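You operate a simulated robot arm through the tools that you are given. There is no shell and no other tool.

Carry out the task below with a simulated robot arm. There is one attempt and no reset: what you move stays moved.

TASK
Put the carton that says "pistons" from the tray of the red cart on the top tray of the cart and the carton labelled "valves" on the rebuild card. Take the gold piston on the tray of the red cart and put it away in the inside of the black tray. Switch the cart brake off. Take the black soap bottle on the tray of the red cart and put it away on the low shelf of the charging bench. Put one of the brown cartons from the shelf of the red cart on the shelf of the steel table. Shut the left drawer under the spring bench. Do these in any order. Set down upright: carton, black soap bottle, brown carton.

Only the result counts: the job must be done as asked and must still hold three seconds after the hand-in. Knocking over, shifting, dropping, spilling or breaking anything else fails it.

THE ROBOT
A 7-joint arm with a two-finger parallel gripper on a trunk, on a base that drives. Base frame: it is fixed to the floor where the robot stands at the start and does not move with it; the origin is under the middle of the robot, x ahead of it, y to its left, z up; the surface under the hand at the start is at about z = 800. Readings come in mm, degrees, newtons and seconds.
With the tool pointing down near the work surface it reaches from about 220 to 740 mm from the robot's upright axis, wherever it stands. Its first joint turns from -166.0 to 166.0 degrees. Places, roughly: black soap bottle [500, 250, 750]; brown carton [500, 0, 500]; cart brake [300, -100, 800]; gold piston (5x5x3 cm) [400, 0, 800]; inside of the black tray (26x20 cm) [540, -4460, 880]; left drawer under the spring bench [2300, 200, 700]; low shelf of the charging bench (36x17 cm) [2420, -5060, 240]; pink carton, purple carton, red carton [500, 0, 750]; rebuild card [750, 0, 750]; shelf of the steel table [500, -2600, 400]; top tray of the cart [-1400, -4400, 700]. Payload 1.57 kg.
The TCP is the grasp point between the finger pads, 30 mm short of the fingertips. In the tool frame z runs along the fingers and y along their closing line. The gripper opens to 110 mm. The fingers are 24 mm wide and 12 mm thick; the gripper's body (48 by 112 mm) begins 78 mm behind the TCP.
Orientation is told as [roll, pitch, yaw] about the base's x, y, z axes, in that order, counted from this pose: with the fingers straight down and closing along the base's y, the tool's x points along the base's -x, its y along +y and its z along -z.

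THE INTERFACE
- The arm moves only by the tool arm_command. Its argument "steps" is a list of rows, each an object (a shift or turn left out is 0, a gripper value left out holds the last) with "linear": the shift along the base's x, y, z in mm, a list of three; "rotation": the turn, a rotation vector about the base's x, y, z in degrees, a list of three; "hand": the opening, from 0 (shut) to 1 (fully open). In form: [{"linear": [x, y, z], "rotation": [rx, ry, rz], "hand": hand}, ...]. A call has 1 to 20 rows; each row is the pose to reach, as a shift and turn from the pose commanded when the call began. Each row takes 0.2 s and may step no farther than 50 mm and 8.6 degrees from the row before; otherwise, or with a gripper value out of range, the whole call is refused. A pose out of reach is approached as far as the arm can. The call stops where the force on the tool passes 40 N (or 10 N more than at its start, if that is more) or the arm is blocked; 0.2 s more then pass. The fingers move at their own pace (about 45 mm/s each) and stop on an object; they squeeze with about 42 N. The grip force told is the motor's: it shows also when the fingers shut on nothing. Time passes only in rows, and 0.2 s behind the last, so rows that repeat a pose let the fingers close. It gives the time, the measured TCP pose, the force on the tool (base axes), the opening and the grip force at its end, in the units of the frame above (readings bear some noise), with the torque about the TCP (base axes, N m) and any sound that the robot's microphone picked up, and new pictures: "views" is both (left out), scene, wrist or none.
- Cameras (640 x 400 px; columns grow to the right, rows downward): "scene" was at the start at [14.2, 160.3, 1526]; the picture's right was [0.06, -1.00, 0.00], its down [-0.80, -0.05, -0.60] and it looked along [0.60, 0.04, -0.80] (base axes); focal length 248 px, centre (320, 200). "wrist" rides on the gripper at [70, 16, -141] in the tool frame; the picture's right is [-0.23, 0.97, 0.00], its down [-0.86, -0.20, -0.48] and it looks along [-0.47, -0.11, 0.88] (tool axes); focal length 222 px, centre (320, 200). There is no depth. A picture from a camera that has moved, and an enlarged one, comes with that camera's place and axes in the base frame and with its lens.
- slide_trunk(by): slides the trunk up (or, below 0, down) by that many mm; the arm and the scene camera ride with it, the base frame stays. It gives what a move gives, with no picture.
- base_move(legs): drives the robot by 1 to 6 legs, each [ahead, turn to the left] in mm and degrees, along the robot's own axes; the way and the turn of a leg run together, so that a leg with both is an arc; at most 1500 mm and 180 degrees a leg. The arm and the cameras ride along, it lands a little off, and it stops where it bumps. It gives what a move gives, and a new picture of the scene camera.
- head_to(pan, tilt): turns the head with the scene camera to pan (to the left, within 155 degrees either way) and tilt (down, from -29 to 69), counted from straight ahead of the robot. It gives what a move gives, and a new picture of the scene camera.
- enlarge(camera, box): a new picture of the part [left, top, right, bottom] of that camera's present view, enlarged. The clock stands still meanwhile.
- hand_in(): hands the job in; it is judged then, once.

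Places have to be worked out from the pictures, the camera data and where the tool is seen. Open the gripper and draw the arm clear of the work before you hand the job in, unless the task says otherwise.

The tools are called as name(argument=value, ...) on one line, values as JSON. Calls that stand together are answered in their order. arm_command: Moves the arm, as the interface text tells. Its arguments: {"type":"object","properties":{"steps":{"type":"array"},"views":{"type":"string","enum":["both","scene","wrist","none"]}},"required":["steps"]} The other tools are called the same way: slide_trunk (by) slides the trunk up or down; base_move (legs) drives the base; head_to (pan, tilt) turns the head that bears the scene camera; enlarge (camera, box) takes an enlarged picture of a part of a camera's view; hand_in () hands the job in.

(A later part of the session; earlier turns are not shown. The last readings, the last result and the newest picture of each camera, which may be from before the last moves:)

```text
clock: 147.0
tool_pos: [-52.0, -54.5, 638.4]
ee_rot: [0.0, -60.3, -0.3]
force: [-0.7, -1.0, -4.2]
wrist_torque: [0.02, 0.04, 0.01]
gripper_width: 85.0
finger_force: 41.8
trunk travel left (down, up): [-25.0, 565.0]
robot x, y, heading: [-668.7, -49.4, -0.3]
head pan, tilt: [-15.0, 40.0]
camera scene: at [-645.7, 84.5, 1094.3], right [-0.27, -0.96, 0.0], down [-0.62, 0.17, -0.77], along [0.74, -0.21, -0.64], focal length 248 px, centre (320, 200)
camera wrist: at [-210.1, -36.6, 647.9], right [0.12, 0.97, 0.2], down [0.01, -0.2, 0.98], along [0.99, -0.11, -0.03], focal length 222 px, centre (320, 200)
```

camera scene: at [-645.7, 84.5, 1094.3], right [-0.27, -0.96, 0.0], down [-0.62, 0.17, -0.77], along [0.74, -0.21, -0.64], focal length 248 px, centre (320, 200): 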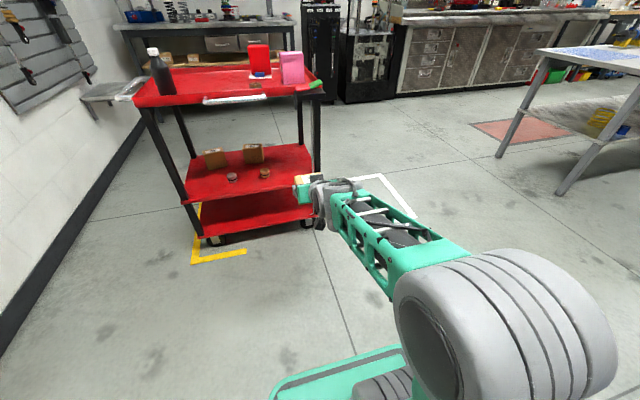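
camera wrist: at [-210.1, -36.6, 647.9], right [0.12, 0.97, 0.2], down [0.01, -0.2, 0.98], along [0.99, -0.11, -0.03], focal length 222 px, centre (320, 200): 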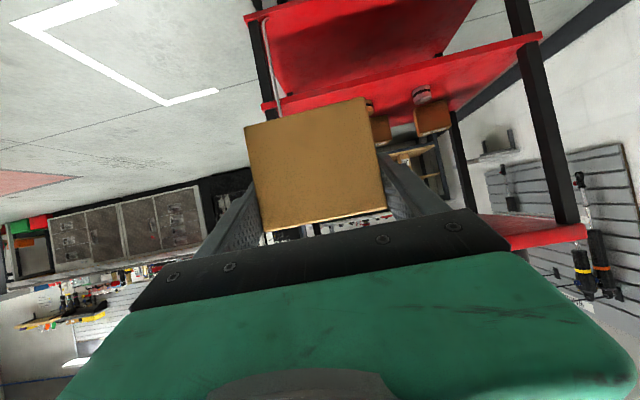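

Now I drive round the cart: right turn, 1000 mm south, left turn, 1200 mm east, and look at the steel table's lower shelf.

base_move(legs=[[0, -90], [1000, 0], [0, 90], [1200, 0]])

head_to(pan=-85, tilt=35)

enlarge(camera="scene", box=[200, 80, 440, 260])

```text
clock: 165.4
tool_pos: [1096.3, -1057.8, 637.8]
ee_rot: [0.0, -60.2, 0.9]
force: [0.5, -0.2, -3.3]
wrist_torque: [-0.02, 0.03, -0.01]
gripper_width: 85.1
finger_force: 41.5
trunk travel left (down, up): [-25.0, 565.0]
robot x, y, heading: [479.4, -1067.5, 0.6]
head pan, tilt: [-15.0, 40.0]
camera scene: at [500.3, -932.4, 1094.3], right [-0.25, -0.97, 0.0], down [-0.62, 0.16, -0.77], along [0.74, -0.19, -0.64], focal length 248 px, centre (320, 200)
```

scene: 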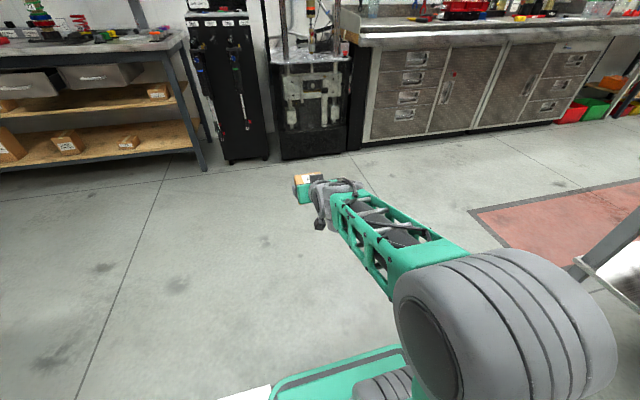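

```text
clock: 166.8
tool_pos: [1094.8, -1057.7, 637.8]
ee_rot: [0.0, -60.3, 1.0]
force: [-0.1, 1.0, -2.6]
wrist_torque: [0.04, 0.07, 0.0]
gripper_width: 84.6
finger_force: 41.2
trunk travel left (down, up): [-25.0, 565.0]
robot x, y, heading: [480.2, -1066.4, 0.5]
head pan, tilt: [-85.0, 35.0]
camera scene: at [426.6, -998.9, 1101.9], right [-1.0, -0.1, 0.0], down [-0.06, 0.57, -0.82], along [0.08, -0.82, -0.57], focal length 248 px, centre (320, 200)
```

scene: 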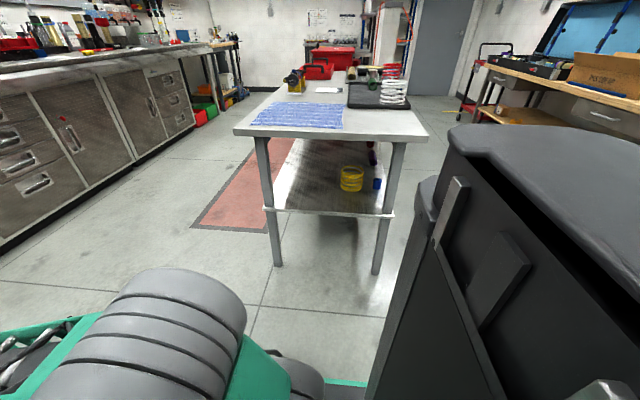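

```text
2.22 times, centred on (320, 170) of scene
camera zoom: at [426.6, -998.9, 1101.9], right [-1.0, -0.1, 0.0], down [-0.06, 0.57, -0.82], along [0.08, -0.82, -0.57], focal length 550 px, centre (320, 267)
```

zoom: 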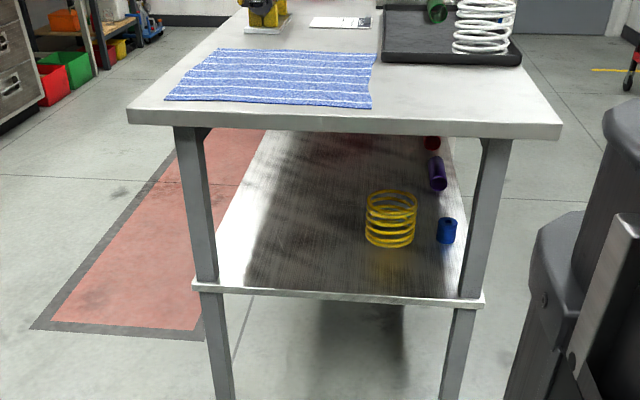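

The shelf (z≈415) has a spring and small cups on its right side; its left/middle is free. I'll set the carton at about [560, −2080]: drive 80 mm ahead, then turn right to face the table's end.

base_move(legs=[[80, 0], [0, -90.5]])

head_to(pan=0, tilt=35)

```text
clock: 171.7
tool_pos: [573.3, -1683.4, 637.3]
ee_rot: [-0.1, -60.2, -88.5]
force: [0.3, -0.1, -2.8]
wrist_torque: [0.06, 0.03, 0.01]
gripper_width: 84.9
finger_force: 41.5
trunk travel left (down, up): [-25.0, 565.0]
robot x, y, heading: [560.2, -1067.0, -88.8]
head pan, tilt: [-85.0, 35.0]
camera scene: at [625.4, -1011.0, 1101.9], right [-0.11, 0.99, 0.0], down [0.57, 0.06, -0.82], along [-0.81, -0.09, -0.57], focal length 248 px, centre (320, 200)
```

scene: 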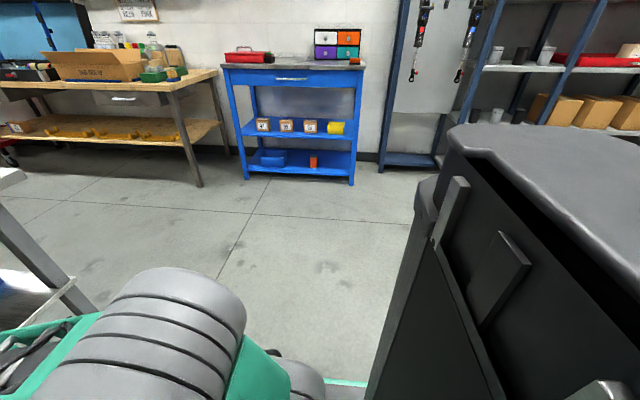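

```text
clock: 173.3
tool_pos: [574.2, -1683.4, 637.8]
ee_rot: [0.1, -60.3, -88.7]
force: [-0.5, 0.4, -2.3]
wrist_torque: [0.08, 0.01, -0.01]
gripper_width: 84.6
finger_force: 42.2
trunk travel left (down, up): [-25.0, 565.0]
robot x, y, heading: [560.6, -1066.2, -88.8]
head pan, tilt: [0.0, 35.0]
camera scene: at [714.6, -1089.7, 1101.9], right [-1.0, -0.02, 0.0], down [-0.01, 0.57, -0.82], along [0.02, -0.82, -0.57], focal length 248 px, centre (320, 200)
```

scene: 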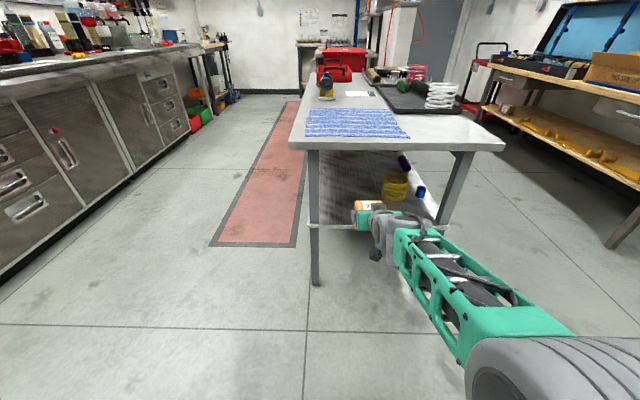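

Table lined up ahead. I lower and extend the arm to carry the carton at about 35 mm above shelf height, still outside the shelf.

arm_command(steps=[{"linear": [0, -28, -28]}, {"linear": [0, -56, -56]}, {"linear": [1, -84, -84]}, {"linear": [1, -112, -112]}, {"linear": [2, -140, -138]}, {"linear": [2, -140, -138]}])

```text
clock: 174.7
tool_pos: [575.1, -1823.1, 501.2]
ee_rot: [-0.1, -60.2, -88.7]
force: [-0.5, 0.5, -2.7]
wrist_torque: [0.03, 0.03, 0.03]
gripper_width: 84.6
finger_force: 41.8
trunk travel left (down, up): [-25.0, 565.0]
robot x, y, heading: [562.4, -1067.1, -88.9]
head pan, tilt: [0.0, 35.0]
camera scene: at [714.6, -1089.7, 1101.9], right [-1.0, -0.02, 0.0], down [-0.01, 0.57, -0.82], along [0.02, -0.82, -0.57], focal length 248 px, centre (320, 200)
camera wrist: at [588.3, -1665.8, 511.0], right [0.98, -0.09, 0.2], down [-0.2, -0.01, 0.98], along [-0.08, -1.0, -0.03], focal length 222 px, centre (320, 200)
```

scene: 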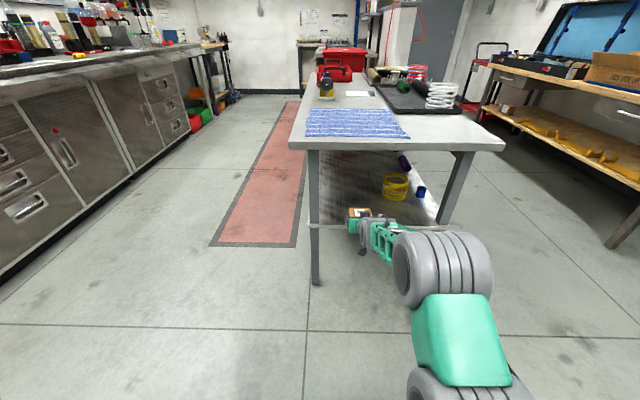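
wrist: 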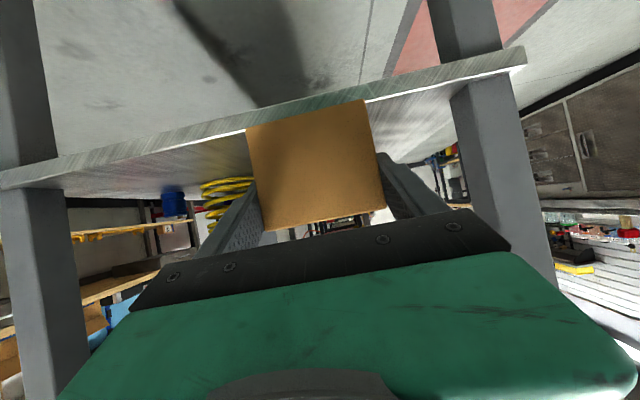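

The carton clears the shelf edge by ~38 mm, with both legs well apart. I drive 250 mm ahead to bring it in over the shelf.

base_move(legs=[[250, 0]])

arm_command(steps=[{"linear": [0, 0, -10]}, {"linear": [0, 0, -20]}, {"linear": [0, 0, -25]}, {"linear": [0, 0, -25]}])

```text
clock: 176.5
tool_pos: [581.7, -2073.7, 500.0]
ee_rot: [0.0, -60.2, -88.6]
force: [0.3, 0.3, -4.0]
wrist_torque: [0.06, -0.05, 0.01]
gripper_width: 84.6
finger_force: 41.7
trunk travel left (down, up): [-25.0, 565.0]
robot x, y, heading: [564.8, -1317.1, -88.8]
head pan, tilt: [0.0, 35.0]
camera scene: at [719.7, -1339.1, 1101.9], right [-1.0, -0.02, 0.0], down [-0.01, 0.57, -0.82], along [0.02, -0.82, -0.57], focal length 248 px, centre (320, 200)
```

scene: 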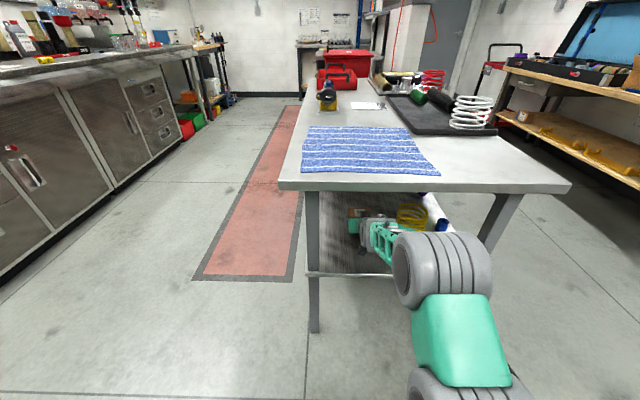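

```text
clock: 177.5
tool_pos: [582.4, -2073.8, 475.5]
ee_rot: [0.0, -60.3, -88.6]
force: [-0.4, -0.8, -2.5]
wrist_torque: [0.05, 0.0, -0.03]
gripper_width: 84.9
finger_force: 41.7
trunk travel left (down, up): [-25.0, 565.0]
robot x, y, heading: [562.6, -1313.6, -89.0]
head pan, tilt: [0.0, 35.0]
camera scene: at [719.7, -1339.1, 1101.9], right [-1.0, -0.02, 0.0], down [-0.01, 0.57, -0.82], along [0.02, -0.82, -0.57], focal length 248 px, centre (320, 200)
camera wrist: at [594.4, -1916.2, 486.0], right [0.98, -0.09, 0.2], down [-0.2, -0.02, 0.98], along [-0.08, -1.0, -0.03], focal length 222 px, centre (320, 200)
```

scene: 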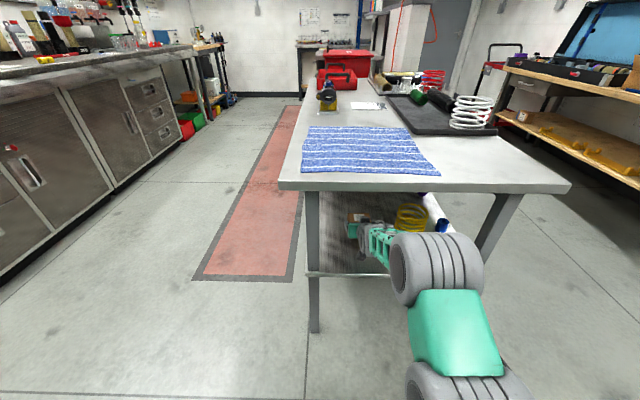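
wrist: 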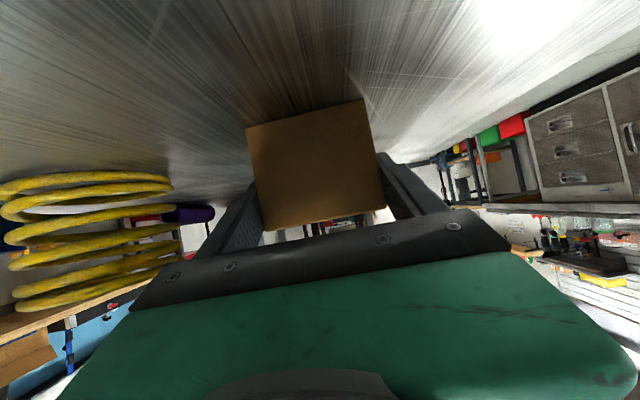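

Over free shelf, the spring well to the left of the hand. I lower in small steps until contact.

arm_command(steps=[{"linear": [0, 0, -4]}, {"linear": [0, 0, -7]}, {"linear": [0, 0, -10]}, {"linear": [0, 0, -13]}, {"linear": [0, 0, -16]}, {"linear": [0, 0, -19]}, {"linear": [0, 0, -22]}, {"linear": [0, 0, -25]}])

```text
clock: 178.6
tool_pos: [581.9, -2077.8, 475.1]
ee_rot: [-0.1, -61.7, -88.4]
force: [0.0, -4.2, 7.3]
wrist_torque: [-0.02, -0.01, 0.01]
gripper_width: 84.8
finger_force: 41.9
trunk travel left (down, up): [-25.0, 565.0]
robot x, y, heading: [566.9, -1313.7, -88.7]
head pan, tilt: [0.0, 35.0]
stopped in row 5: the force on the tool passed its limit at 43 N (the readings are from after the stop); the commanded pose is now the measured one
camera scene: at [719.7, -1338.3, 1101.4], right [-1.0, -0.02, 0.0], down [-0.01, 0.57, -0.82], along [0.02, -0.82, -0.57], focal length 248 px, centre (320, 200)
camera wrist: at [594.5, -1920.0, 481.2], right [0.98, -0.08, 0.2], down [-0.2, 0.01, 0.98], along [-0.08, -1.0, -0.01], focal length 222 px, centre (320, 200)
```

scene: 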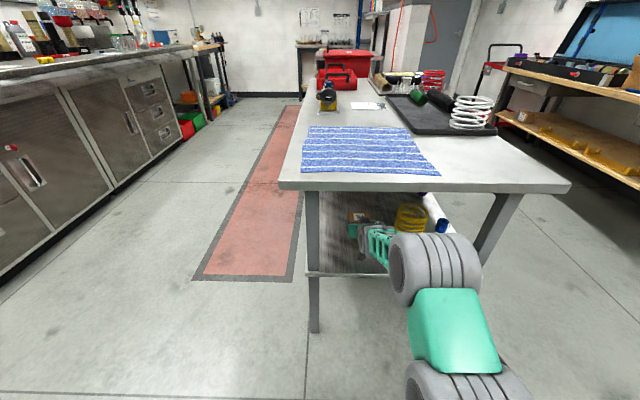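
wrist: 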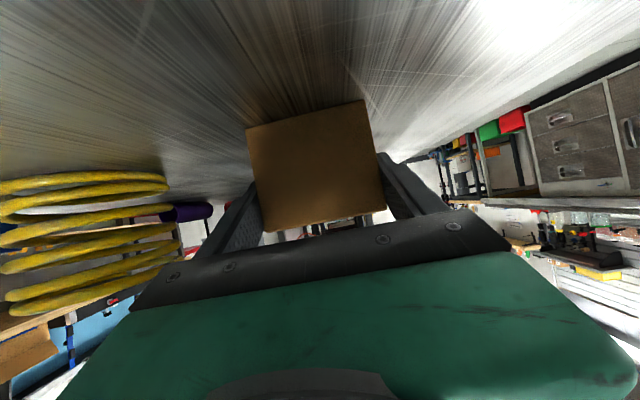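

The force rose to 43 N, suggesting the carton bears on the shelf (z≈428). I check the picture enlarged before letting go.

enlarge(camera="scene", box=[310, 180, 450, 280])

enlarge(camera="wrist", box=[220, 60, 420, 200])

```text
4.00 times, centred on (380, 230) of scene
camera zoom: at [719.7, -1338.3, 1101.4], right [-1.0, -0.02, 0.0], down [-0.01, 0.57, -0.82], along [0.02, -0.82, -0.57], focal length 990 px, centre (80, 80)
```

zoom: 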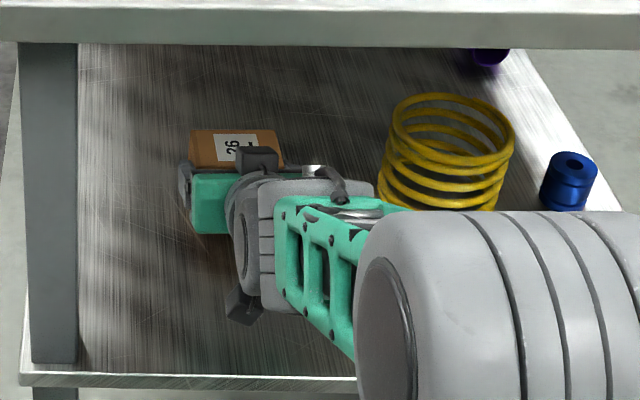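

```text
2.86 times, centred on (320, 130) of wrist
camera zoom: at [594.5, -1920.0, 481.2], right [0.98, -0.08, 0.2], down [-0.2, 0.01, 0.98], along [-0.08, -1.0, -0.01], focal length 635 px, centre (320, 400)
```

zoom: 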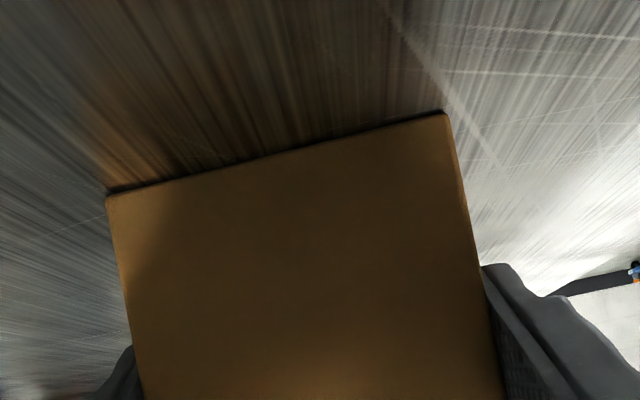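

The carton's bottom edge shows a tight contact line with the shelf and there is no torque, so it stands. I open and withdraw along the finger axis.

arm_command(steps=[{"linear": [0, 0, 0], "hand": 0.85}, {"linear": [0, 0, 0], "hand": 1}, {"linear": [0, 0, 0], "hand": 1}, {"linear": [0, 0, 0], "hand": 1}, {"linear": [-0.5, 20, 11], "hand": 1}, {"linear": [-1, 45, 25], "hand": 1}, {"linear": [-2, 85, 47], "hand": 1}, {"linear": [-3, 125, 65], "hand": 1}, {"linear": [-4, 165, 80], "hand": 1}])

```text
clock: 180.6
tool_pos: [577.4, -1911.9, 551.7]
ee_rot: [0.0, -61.1, -88.4]
force: [-0.3, 0.7, -0.4]
wrist_torque: [0.0, 0.01, -0.02]
gripper_width: 110.5
finger_force: 0.0
trunk travel left (down, up): [-25.0, 565.0]
robot x, y, heading: [566.0, -1315.2, -89.0]
head pan, tilt: [0.0, 35.0]
camera scene: at [719.7, -1339.1, 1101.9], right [-1.0, -0.02, 0.0], down [-0.01, 0.57, -0.82], along [0.02, -0.82, -0.57], focal length 248 px, centre (320, 200)
camera wrist: at [589.2, -1754.4, 560.0], right [0.98, -0.08, 0.2], down [-0.2, 0.0, 0.98], along [-0.08, -1.0, -0.02], focal length 222 px, centre (320, 200)
```

scene: 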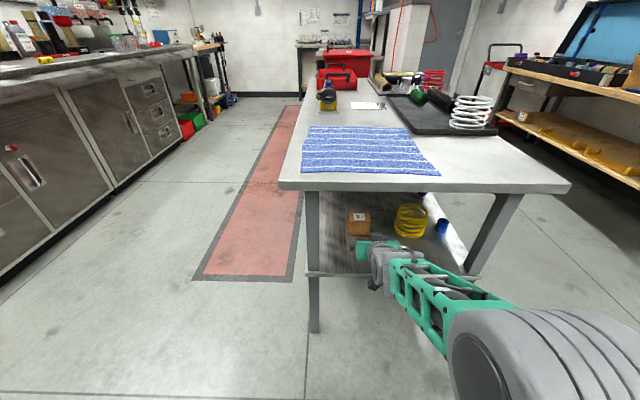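
wrist: 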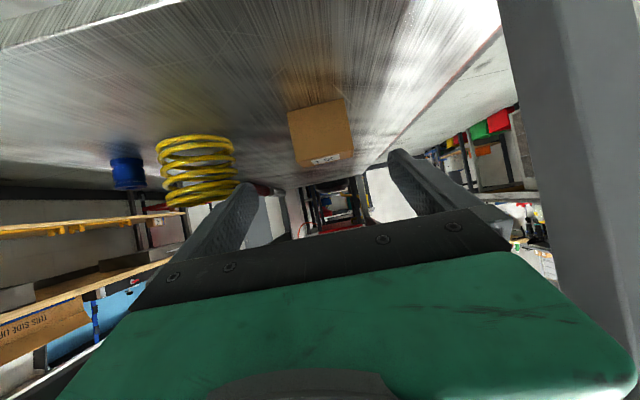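

The brown carton stands upright on the steel table's shelf. Next I back out, then go towards the spring bench to shut the left drawer.

base_move(legs=[[-400, 0]])

arm_command(steps=[{"linear": [0, 30, 30], "hand": 0.5}, {"linear": [0, 45, 60], "hand": 0}, {"linear": [0, 45, 90], "hand": 0}, {"linear": [0, 45, 90], "hand": 0}], views="none")

```text
clock: 183.1
tool_pos: [570.8, -1513.0, 553.3]
ee_rot: [-0.1, -61.1, -88.0]
force: [0.8, 0.8, 0.6]
wrist_torque: [-0.01, -0.01, 0.02]
gripper_width: 109.9
finger_force: 0.1
trunk travel left (down, up): [-25.0, 565.0]
robot x, y, heading: [553.3, -914.3, -88.7]
head pan, tilt: [0.0, 35.0]
camera scene: at [710.4, -938.7, 1101.9], right [-1.0, -0.03, 0.0], down [-0.02, 0.57, -0.82], along [0.02, -0.82, -0.57], focal length 248 px, centre (320, 200)
```

scene: 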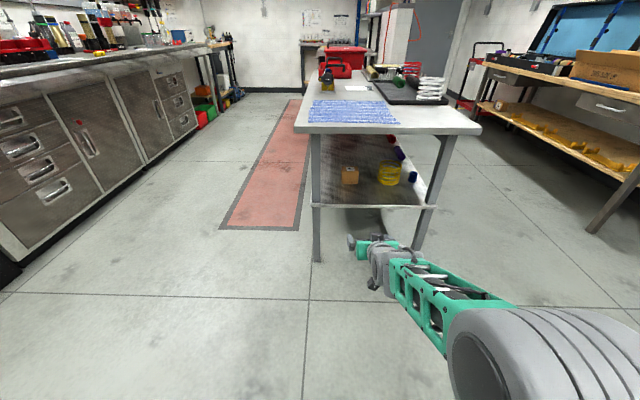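

```text
clock: 184.1
tool_pos: [571.1, -1467.1, 643.6]
ee_rot: [0.0, -61.1, -88.1]
force: [0.7, -0.6, 0.5]
wrist_torque: [0.01, 0.01, 0.04]
gripper_width: 23.6
finger_force: 0.2
trunk travel left (down, up): [-25.0, 565.0]
robot x, y, heading: [557.5, -917.1, -88.5]
head pan, tilt: [0.0, 35.0]
```

Gripper is closing. I turn left and drive to a spot facing the spring bench.

base_move(legs=[[0, 89], [850, 0], [0, 90], [1120, 0], [0, -90.5]])

head_to(pan=0, tilt=20)

```text
clock: 205.4
tool_pos: [1995.1, 191.7, 643.1]
ee_rot: [0.0, -61.1, -0.6]
force: [-1.0, -0.3, 0.2]
wrist_torque: [-0.01, 0.02, 0.01]
gripper_width: 0.0
finger_force: 21.2
trunk travel left (down, up): [-25.0, 565.0]
robot x, y, heading: [1443.5, 198.2, -0.9]
head pan, tilt: [0.0, 35.0]
camera scene: at [1475.2, 354.0, 1101.9], right [-0.02, -1.0, 0.0], down [-0.57, 0.01, -0.82], along [0.82, -0.01, -0.57], focal length 248 px, centre (320, 200)
```

scene: 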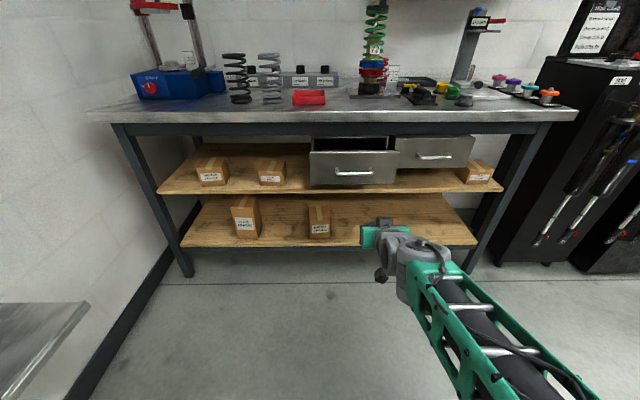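

```text
clock: 206.2
tool_pos: [1996.3, 192.3, 642.7]
ee_rot: [-0.2, -61.0, -0.7]
force: [-0.7, 0.4, 0.7]
wrist_torque: [0.02, 0.0, 0.0]
gripper_width: 0.0
finger_force: 21.3
trunk travel left (down, up): [-25.0, 565.0]
robot x, y, heading: [1441.7, 194.7, -0.7]
head pan, tilt: [0.0, 20.0]
camera scene: at [1480.3, 353.9, 1125.7], right [-0.02, -1.0, 0.0], down [-0.34, 0.01, -0.94], along [0.94, -0.02, -0.34], focal length 248 px, centre (320, 200)
```

scene: 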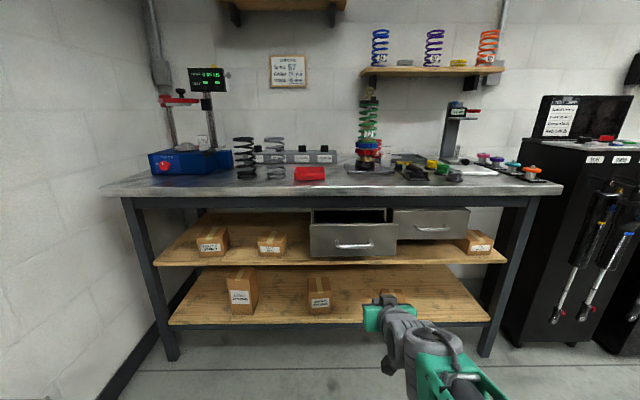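

The left drawer stands ~120 mm open; front at x≈2232, y 76–378, z 638–766, handle at z≈682. I raise and level the closed fingers to push at about [y 228, z 725] above the handle.

arm_command(steps=[{"linear": [20, 12, 30]}, {"linear": [40, 24, 60], "rotation": [0, -5, 0]}, {"linear": [60, 36, 95], "rotation": [0, -10, 0]}, {"linear": [80, 36, 97], "rotation": [0, -15, 0]}, {"linear": [80, 36, 97], "rotation": [0, -15, 0]}])

```text
clock: 207.3
tool_pos: [2074.0, 229.0, 741.2]
ee_rot: [0.6, -76.1, -1.1]
force: [0.2, 0.5, -0.5]
wrist_torque: [0.01, -0.02, 0.02]
gripper_width: 0.0
finger_force: 22.0
trunk travel left (down, up): [-25.0, 565.0]
robot x, y, heading: [1442.2, 196.1, -0.8]
head pan, tilt: [0.0, 20.0]
camera scene: at [1480.3, 353.9, 1125.8], right [-0.02, -1.0, 0.0], down [-0.34, 0.01, -0.94], along [0.94, -0.02, -0.34], focal length 248 px, centre (320, 200)
camera wrist: at [1921.4, 246.6, 707.9], right [0.06, 0.97, 0.22], down [-0.26, -0.2, 0.94], along [0.96, -0.12, 0.24], focal length 222 px, centre (320, 200)
```

scene: 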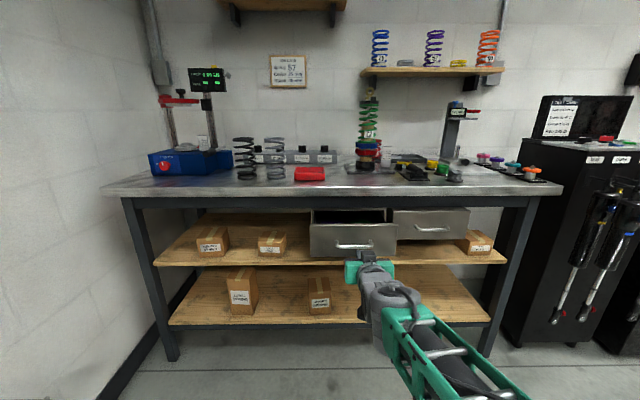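
wrist: 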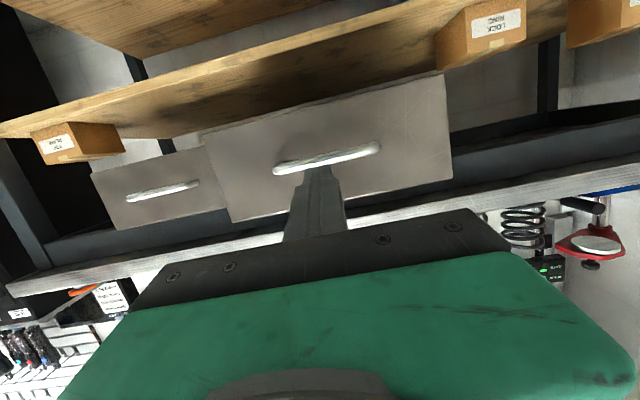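

Triangulating both views: drawer front at x≈2188 (closed ≈2302), z 665–783, handle at z≈724. I'll push above the handle with the tip at z≈758; first base forward 60 mm and raise 24 mm.

base_move(legs=[[60, 0]])

arm_command(steps=[{"linear": [0, 0, 24]}, {"linear": [0, 0, 24]}])

```text
clock: 208.3
tool_pos: [2134.0, 227.8, 740.4]
ee_rot: [0.6, -76.1, -1.3]
force: [0.5, -0.8, 0.7]
wrist_torque: [-0.01, -0.01, -0.05]
gripper_width: 0.0
finger_force: 21.5
trunk travel left (down, up): [-25.0, 565.0]
robot x, y, heading: [1508.1, 201.1, -1.1]
head pan, tilt: [0.0, 20.0]
camera scene: at [1541.0, 352.9, 1125.8], right [-0.02, -1.0, 0.0], down [-0.34, 0.01, -0.94], along [0.94, -0.02, -0.34], focal length 248 px, centre (320, 200)
```

scene: 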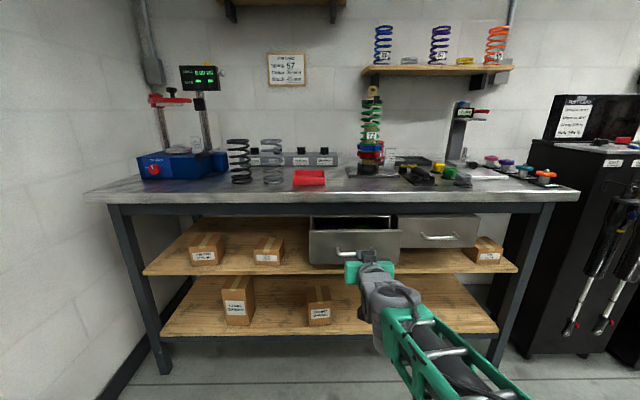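

```text
clock: 208.9
tool_pos: [2135.7, 228.4, 765.5]
ee_rot: [0.5, -76.1, -1.2]
force: [0.7, -0.4, 0.1]
wrist_torque: [0.0, -0.07, 0.0]
gripper_width: 0.0
finger_force: 21.5
trunk travel left (down, up): [-25.0, 565.0]
robot x, y, heading: [1504.3, 198.8, -0.8]
head pan, tilt: [0.0, 20.0]
camera scene: at [1541.1, 352.9, 1125.8], right [-0.02, -1.0, 0.0], down [-0.34, 0.01, -0.94], along [0.94, -0.02, -0.34], focal length 248 px, centre (320, 200)
camera wrist: at [1982.9, 245.9, 732.0], right [0.07, 0.97, 0.22], down [-0.26, -0.2, 0.94], along [0.96, -0.12, 0.24], focal length 222 px, centre (320, 200)
```

scene: 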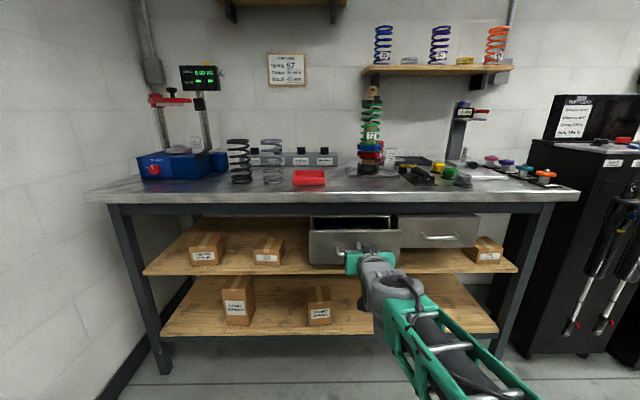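
wrist: 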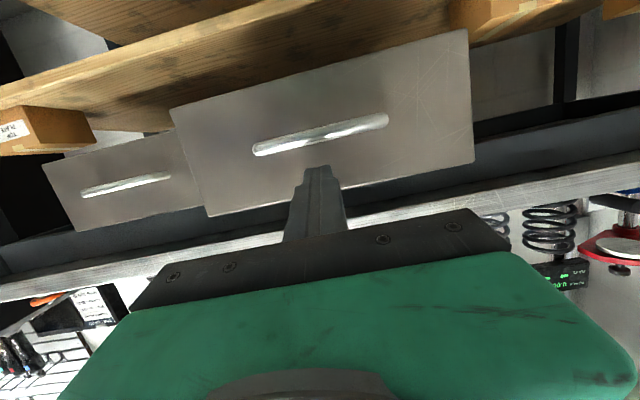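

The fingertip lies between the handle and the drawer's top edge. I push forward in +x in 12 mm steps.

arm_command(steps=[{"linear": [12, 0, 0]}, {"linear": [24, 0, 0]}, {"linear": [36, 0, 0]}, {"linear": [48, 0, 0]}, {"linear": [60, 0, 0]}, {"linear": [72, 0, 0]}, {"linear": [84, 0, 0]}, {"linear": [96, 0, 0]}, {"linear": [108, 0, 0]}, {"linear": [118, 0, 0]}, {"linear": [124, 0, 0]}])

```text
clock: 211.3
tool_pos: [2258.9, 226.7, 765.3]
ee_rot: [0.6, -76.2, -1.2]
force: [-0.5, 1.2, 0.4]
wrist_torque: [0.01, 0.02, -0.01]
gripper_width: 0.0
finger_force: 21.4
trunk travel left (down, up): [-25.0, 565.0]
robot x, y, heading: [1508.3, 197.5, -1.0]
head pan, tilt: [0.0, 20.0]
camera scene: at [1541.0, 352.9, 1125.8], right [-0.02, -1.0, 0.0], down [-0.34, 0.01, -0.94], along [0.94, -0.02, -0.34], focal length 248 px, centre (320, 200)
camera wrist: at [2106.3, 245.1, 732.4], right [0.07, 0.97, 0.22], down [-0.26, -0.2, 0.94], along [0.96, -0.12, 0.24], focal length 222 px, centre (320, 200)
```

scene: 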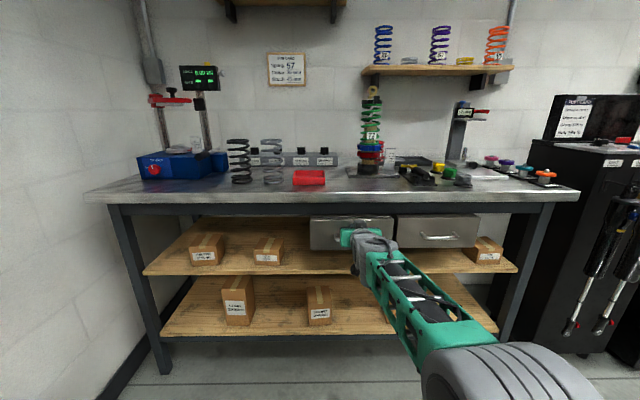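
wrist: 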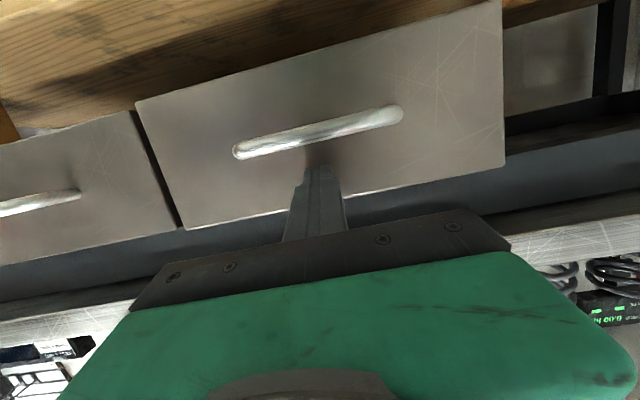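

The drawer slides easily and is nearly shut. I push a little farther until it stops.

arm_command(steps=[{"linear": [5, 0, 0]}, {"linear": [10, 0, 0]}, {"linear": [15, 0, 0]}, {"linear": [20, 0, 0]}, {"linear": [25, 0, 0]}, {"linear": [30, 0, 0]}])

```text
clock: 212.2
tool_pos: [2269.6, 227.1, 765.7]
ee_rot: [0.4, -75.9, -1.3]
force: [-27.3, -1.7, 3.1]
wrist_torque: [-0.1, -0.23, -0.03]
gripper_width: 0.0
finger_force: 20.8
trunk travel left (down, up): [-25.0, 565.0]
robot x, y, heading: [1501.8, 199.0, -0.7]
head pan, tilt: [0.0, 20.0]
stopped in row 4: the force on the tool passed its limit at 53 N (the readings are from after the stop); the commanded pose is now the measured one
camera scene: at [1538.0, 352.9, 1125.9], right [-0.02, -1.0, 0.0], down [-0.34, 0.01, -0.94], along [0.94, -0.02, -0.34], focal length 248 px, centre (320, 200)
camera wrist: at [2117.4, 245.3, 732.7], right [0.07, 0.97, 0.22], down [-0.26, -0.2, 0.95], along [0.96, -0.12, 0.24], focal length 222 px, centre (320, 200)
```

scene: 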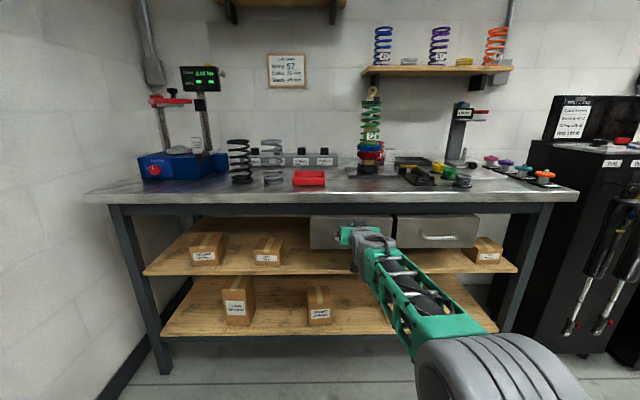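
wrist: 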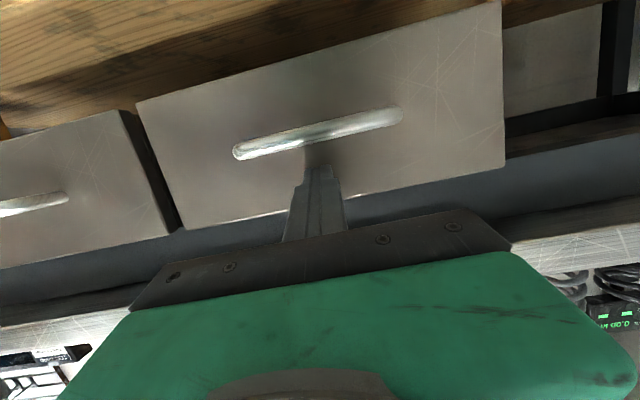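

The drawer met its stop (53 N) at tip x≈2299. I withdraw and check it stays shut and nothing shook.

arm_command(steps=[{"linear": [-20, 0, 0]}, {"linear": [-60, 0, 0]}, {"linear": [-100, 0, 0]}, {"linear": [-140, 0, 0]}, {"linear": [-160, 0, -40]}, {"linear": [-160, 0, -85]}])

enlarge(camera="scene", box=[220, 100, 500, 275])

```text
clock: 213.6
tool_pos: [2112.0, 227.2, 678.0]
ee_rot: [0.5, -75.7, -1.1]
force: [0.3, 0.7, 0.4]
wrist_torque: [-0.02, 0.03, 0.01]
gripper_width: 0.0
finger_force: 21.3
trunk travel left (down, up): [-25.0, 565.0]
robot x, y, heading: [1506.8, 195.0, -0.6]
head pan, tilt: [0.0, 20.0]
camera scene: at [1540.3, 352.9, 1125.8], right [-0.02, -1.0, 0.0], down [-0.34, 0.01, -0.94], along [0.94, -0.02, -0.34], focal length 248 px, centre (320, 200)
camera wrist: at [1958.7, 244.9, 645.1], right [0.07, 0.97, 0.22], down [-0.26, -0.2, 0.95], along [0.96, -0.12, 0.24], focal length 222 px, centre (320, 200)
```

scene: 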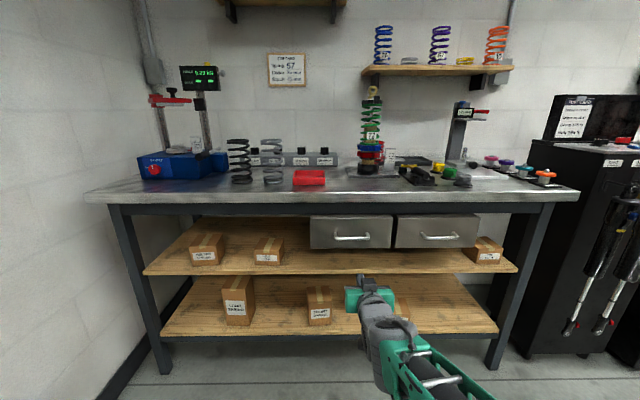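
wrist: 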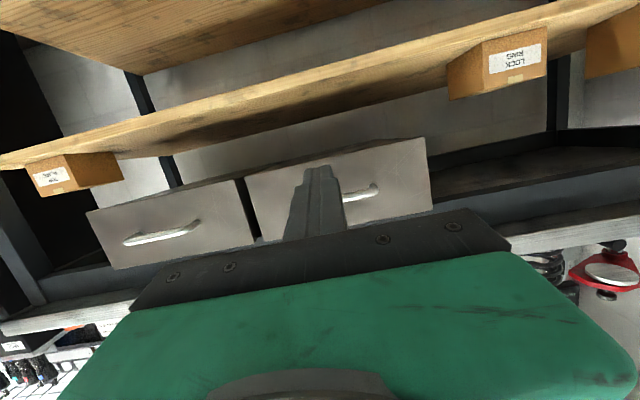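

```text
2.29 times, centred on (360, 188) of scene
camera zoom: at [1540.3, 352.9, 1125.8], right [-0.02, -1.0, 0.0], down [-0.34, 0.01, -0.94], along [0.94, -0.02, -0.34], focal length 566 px, centre (229, 229)
```

zoom: 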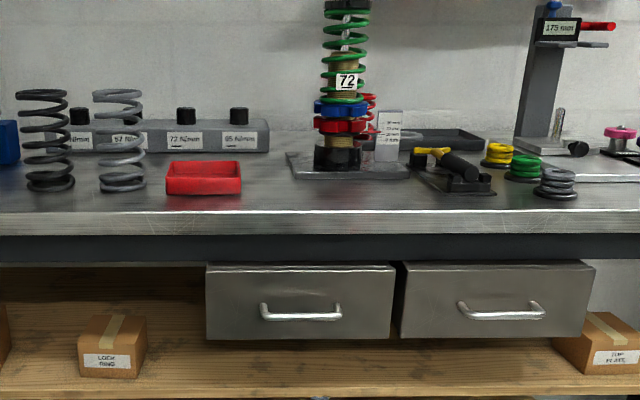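

The left drawer is shut flush with its neighbour, all else in place. I back off, raise the trunk to its first height, and bring the tool back to pointing down.

base_move(legs=[[-100, 0]])

slide_trunk(by=450)

arm_command(steps=[{"linear": [0, 0, 0], "rotation": [0, 8, 0]}, {"linear": [0, 0, 0], "rotation": [0, 16, 0]}, {"linear": [-10, 0, 0], "rotation": [0, 24, 0]}, {"linear": [-20, 0, 0], "rotation": [0, 32, 0]}, {"linear": [-40, 0, 0], "rotation": [0, 40, 0]}, {"linear": [-60, -10, 0], "rotation": [0, 48, 0]}, {"linear": [-90, -20, 0], "rotation": [0, 56, 0]}, {"linear": [-120, -30, 0], "rotation": [0, 64, 0]}, {"linear": [-150, -40, 10], "rotation": [0, 72, 0]}, {"linear": [-180, -50, 20], "rotation": [0, 75.7, 0]}, {"linear": [-200, -50, 30], "rotation": [0, 75.7, 0], "hand": 1}, {"linear": [-200, -50, 30], "rotation": [0, 75.7, 0], "hand": 1}])

```text
clock: 214.7
tool_pos: [2012.1, 227.4, 678.0]
ee_rot: [0.6, -75.8, -1.2]
force: [0.0, -1.2, 0.2]
wrist_torque: [0.0, -0.01, 0.01]
gripper_width: 0.2
finger_force: 21.2
trunk travel left (down, up): [-25.0, 565.0]
robot x, y, heading: [1404.5, 199.4, -1.0]
head pan, tilt: [0.0, 20.0]
camera scene: at [1439.9, 354.6, 1125.8], right [-0.02, -1.0, 0.0], down [-0.34, 0.01, -0.94], along [0.94, -0.02, -0.34], focal length 248 px, centre (320, 200)
```

scene: 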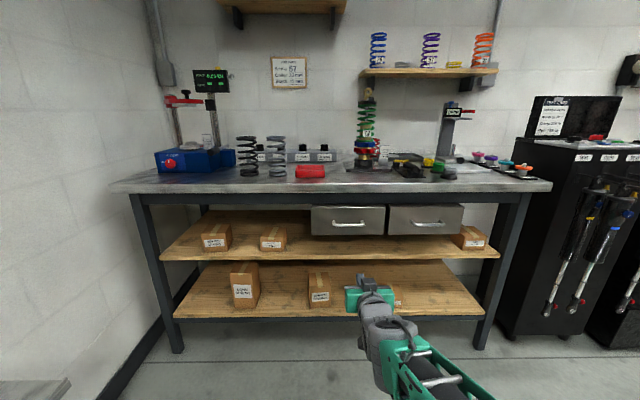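

```text
refused: 450 is not a number from -400 to 400
```

```text
clock: 217.3
tool_pos: [1810.3, 179.2, 708.1]
ee_rot: [-0.5, 0.1, -0.3]
force: [0.0, 0.1, 0.3]
wrist_torque: [-0.01, -0.02, 0.0]
gripper_width: 50.0
finger_force: 0.1
trunk travel left (down, up): [-25.0, 565.0]
robot x, y, heading: [1402.1, 197.0, -0.9]
head pan, tilt: [0.0, 20.0]
camera scene: at [1440.0, 354.6, 1125.8], right [-0.02, -1.0, 0.0], down [-0.34, 0.01, -0.94], along [0.94, -0.02, -0.34], focal length 248 px, centre (320, 200)
camera wrist: at [1741.7, 197.2, 849.3], right [0.23, 0.97, -0.01], down [0.85, -0.2, 0.48], along [0.47, -0.12, -0.88], focal length 222 px, centre (320, 200)
```

scene: 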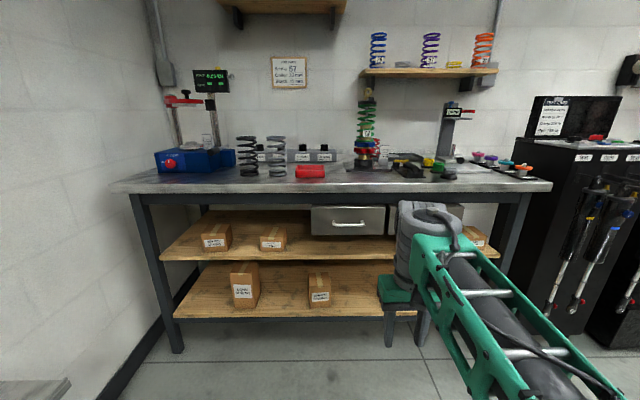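
wrist: 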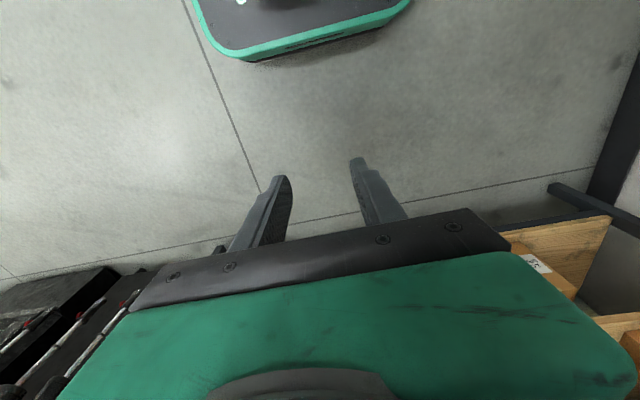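

The tool points down again. I raise the trunk in two slides, then turn round to face the cart's far side.

slide_trunk(by=400)

slide_trunk(by=50)

base_move(legs=[[0, -90], [0, -89]])

head_to(pan=0, tilt=40)

```text
clock: 221.2
tool_pos: [1811.7, 178.8, 1107.4]
ee_rot: [-0.6, 0.0, -0.3]
force: [-0.6, 0.3, 0.1]
wrist_torque: [0.01, 0.02, 0.02]
gripper_width: 110.2
finger_force: 0.1
trunk travel left (down, up): [-425.0, 165.0]
robot x, y, heading: [1404.0, 203.5, -0.9]
head pan, tilt: [0.0, 20.0]
```

```text
clock: 222.1
tool_pos: [1812.4, 179.8, 1157.7]
ee_rot: [-0.6, -0.1, -0.4]
force: [0.3, -0.3, 0.2]
wrist_torque: [-0.02, 0.02, -0.01]
gripper_width: 110.1
finger_force: 0.1
trunk travel left (down, up): [-475.0, 115.0]
robot x, y, heading: [1405.5, 199.2, -1.2]
head pan, tilt: [0.0, 20.0]
```

```text
clock: 230.1
tool_pos: [996.2, 202.0, 1158.4]
ee_rot: [-0.6, -0.1, -177.9]
force: [-0.1, 0.3, -0.3]
wrist_torque: [0.01, -0.01, 0.0]
gripper_width: 109.7
finger_force: 0.1
trunk travel left (down, up): [-475.0, 115.0]
robot x, y, heading: [1402.9, 199.4, -178.5]
head pan, tilt: [0.0, 20.0]
camera scene: at [1375.3, 45.1, 1575.8], right [-0.03, 1.0, 0.0], down [0.34, 0.01, -0.94], along [-0.94, -0.02, -0.34], focal length 248 px, centre (320, 200)
```

scene: 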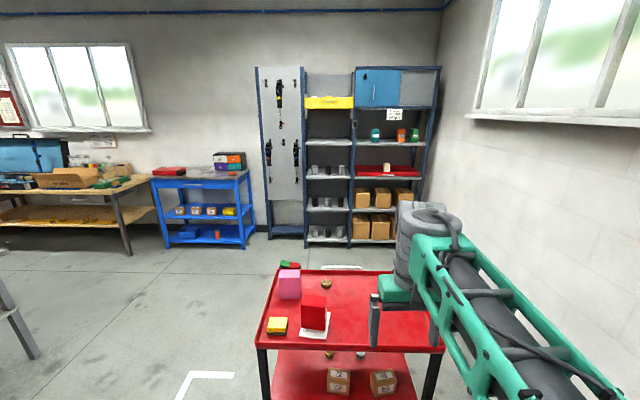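

```text
clock: 230.9
tool_pos: [996.2, 201.5, 1157.4]
ee_rot: [-0.6, -0.1, -177.9]
force: [0.0, 0.2, -0.2]
wrist_torque: [0.01, 0.02, -0.02]
gripper_width: 110.0
finger_force: 0.2
trunk travel left (down, up): [-475.0, 115.0]
robot x, y, heading: [1404.4, 198.1, -178.3]
head pan, tilt: [0.0, 40.0]
camera scene: at [1383.3, 45.3, 1544.4], right [-0.03, 1.0, 0.0], down [0.64, 0.02, -0.77], along [-0.77, -0.02, -0.64], focal length 248 px, centre (320, 200)
```

scene: 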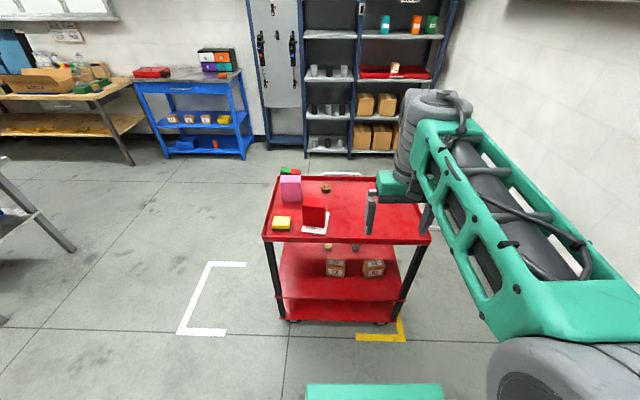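

I drive forward 310 mm; the arm stays above everything on the tray.

base_move(legs=[[310, 0]])

arm_command(steps=[{"linear": [-40, -10, 0]}, {"linear": [-80, -25, -20]}, {"linear": [-120, -40, -40]}, {"linear": [-160, -60, -60]}, {"linear": [-195, -80, -80]}, {"linear": [-195, -80, -80]}])

```text
clock: 233.0
tool_pos: [686.2, 192.5, 1157.6]
ee_rot: [-0.6, 0.0, -177.8]
force: [-0.1, -0.8, 0.4]
wrist_torque: [0.0, 0.0, 0.01]
gripper_width: 109.9
finger_force: 0.1
trunk travel left (down, up): [-475.0, 115.0]
robot x, y, heading: [1091.2, 193.7, -178.5]
head pan, tilt: [0.0, 40.0]
camera scene: at [1074.1, 37.1, 1544.3], right [-0.03, 1.0, 0.0], down [0.64, 0.02, -0.77], along [-0.77, -0.02, -0.64], focal length 248 px, centre (320, 200)
```

scene: 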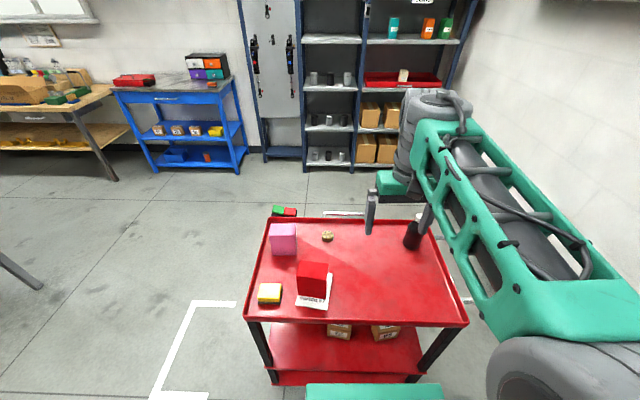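

```text
clock: 234.4
tool_pos: [489.8, 111.1, 1079.0]
ee_rot: [-0.5, -0.1, -177.8]
force: [-0.3, 0.3, -0.4]
wrist_torque: [0.03, -0.06, 0.0]
gripper_width: 110.2
finger_force: 0.0
trunk travel left (down, up): [-475.0, 115.0]
robot x, y, heading: [1093.3, 189.3, -178.3]
head pan, tilt: [0.0, 40.0]
camera scene: at [1074.1, 36.9, 1544.3], right [-0.03, 1.0, 0.0], down [0.64, 0.02, -0.77], along [-0.77, -0.02, -0.64], focal length 248 px, centre (320, 200)
camera wrist: at [561.7, 96.7, 1219.7], right [-0.19, -0.98, -0.01], down [-0.86, 0.16, 0.48], along [-0.47, 0.1, -0.88], focal length 222 px, centre (320, 200)
```

scene: 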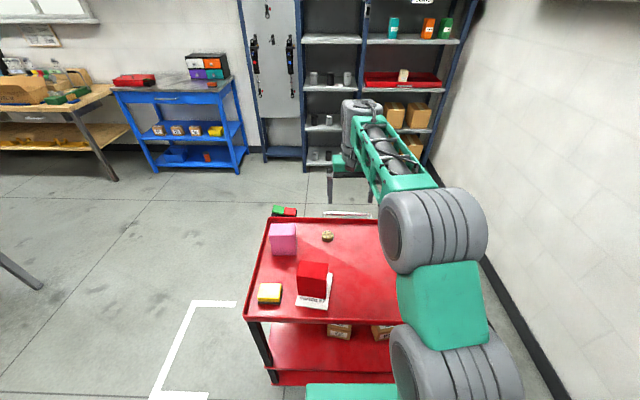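
wrist: 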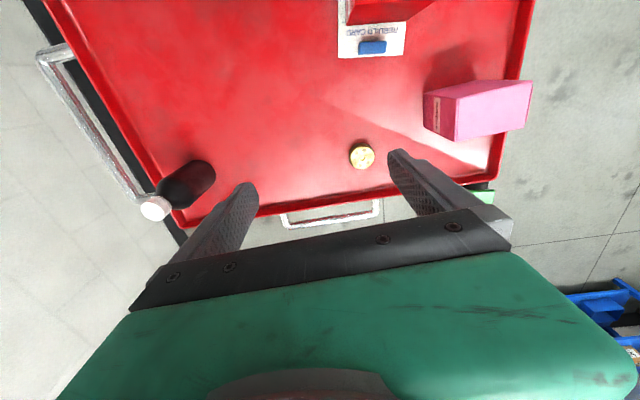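

Piston appears at about [424, 51]. I move over it and lower to look closer.

arm_command(steps=[{"linear": [-25, -20, -20]}, {"linear": [-50, -40, -45]}, {"linear": [-68, -60, -80]}, {"linear": [-68, -60, -119]}, {"linear": [-68, -60, -119]}], views="wrist")

enlarge(camera="wrist", box=[220, 60, 440, 220])

```text
clock: 235.6
tool_pos: [423.7, 53.6, 960.7]
ee_rot: [-0.6, -0.1, -177.8]
force: [-0.2, 0.6, 0.7]
wrist_torque: [0.02, -0.03, -0.03]
gripper_width: 109.9
finger_force: 0.1
trunk travel left (down, up): [-475.0, 115.0]
robot x, y, heading: [1096.3, 192.0, -178.4]
head pan, tilt: [0.0, 40.0]
camera wrist: at [494.4, 37.6, 1101.0], right [-0.19, -0.98, -0.01], down [-0.86, 0.16, 0.48], along [-0.47, 0.1, -0.88], focal length 222 px, centre (320, 200)
```

wrist: 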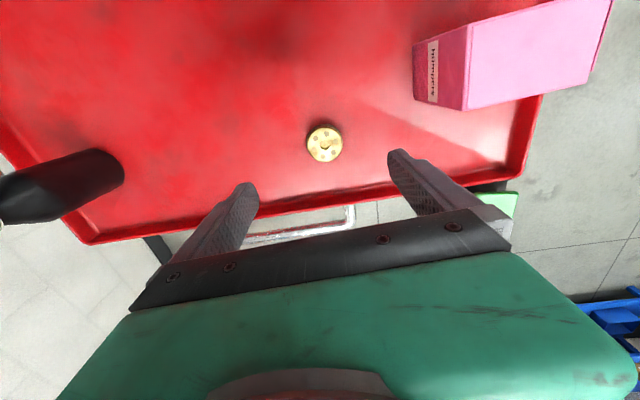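

```text
2.50 times, centred on (330, 140) of wrist
camera zoom: at [494.4, 37.6, 1101.0], right [-0.19, -0.98, -0.01], down [-0.86, 0.16, 0.48], along [-0.47, 0.1, -0.88], focal length 555 px, centre (295, 350)
```

zoom: 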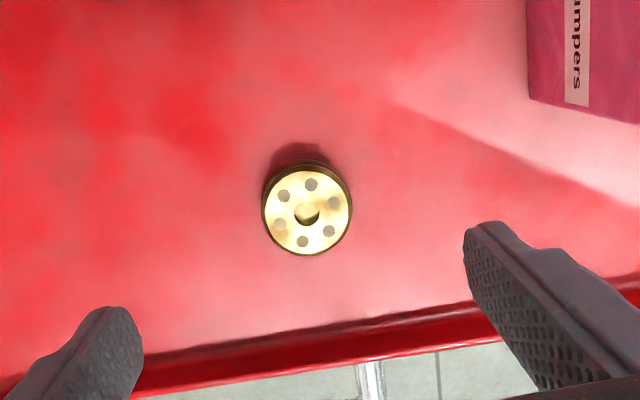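

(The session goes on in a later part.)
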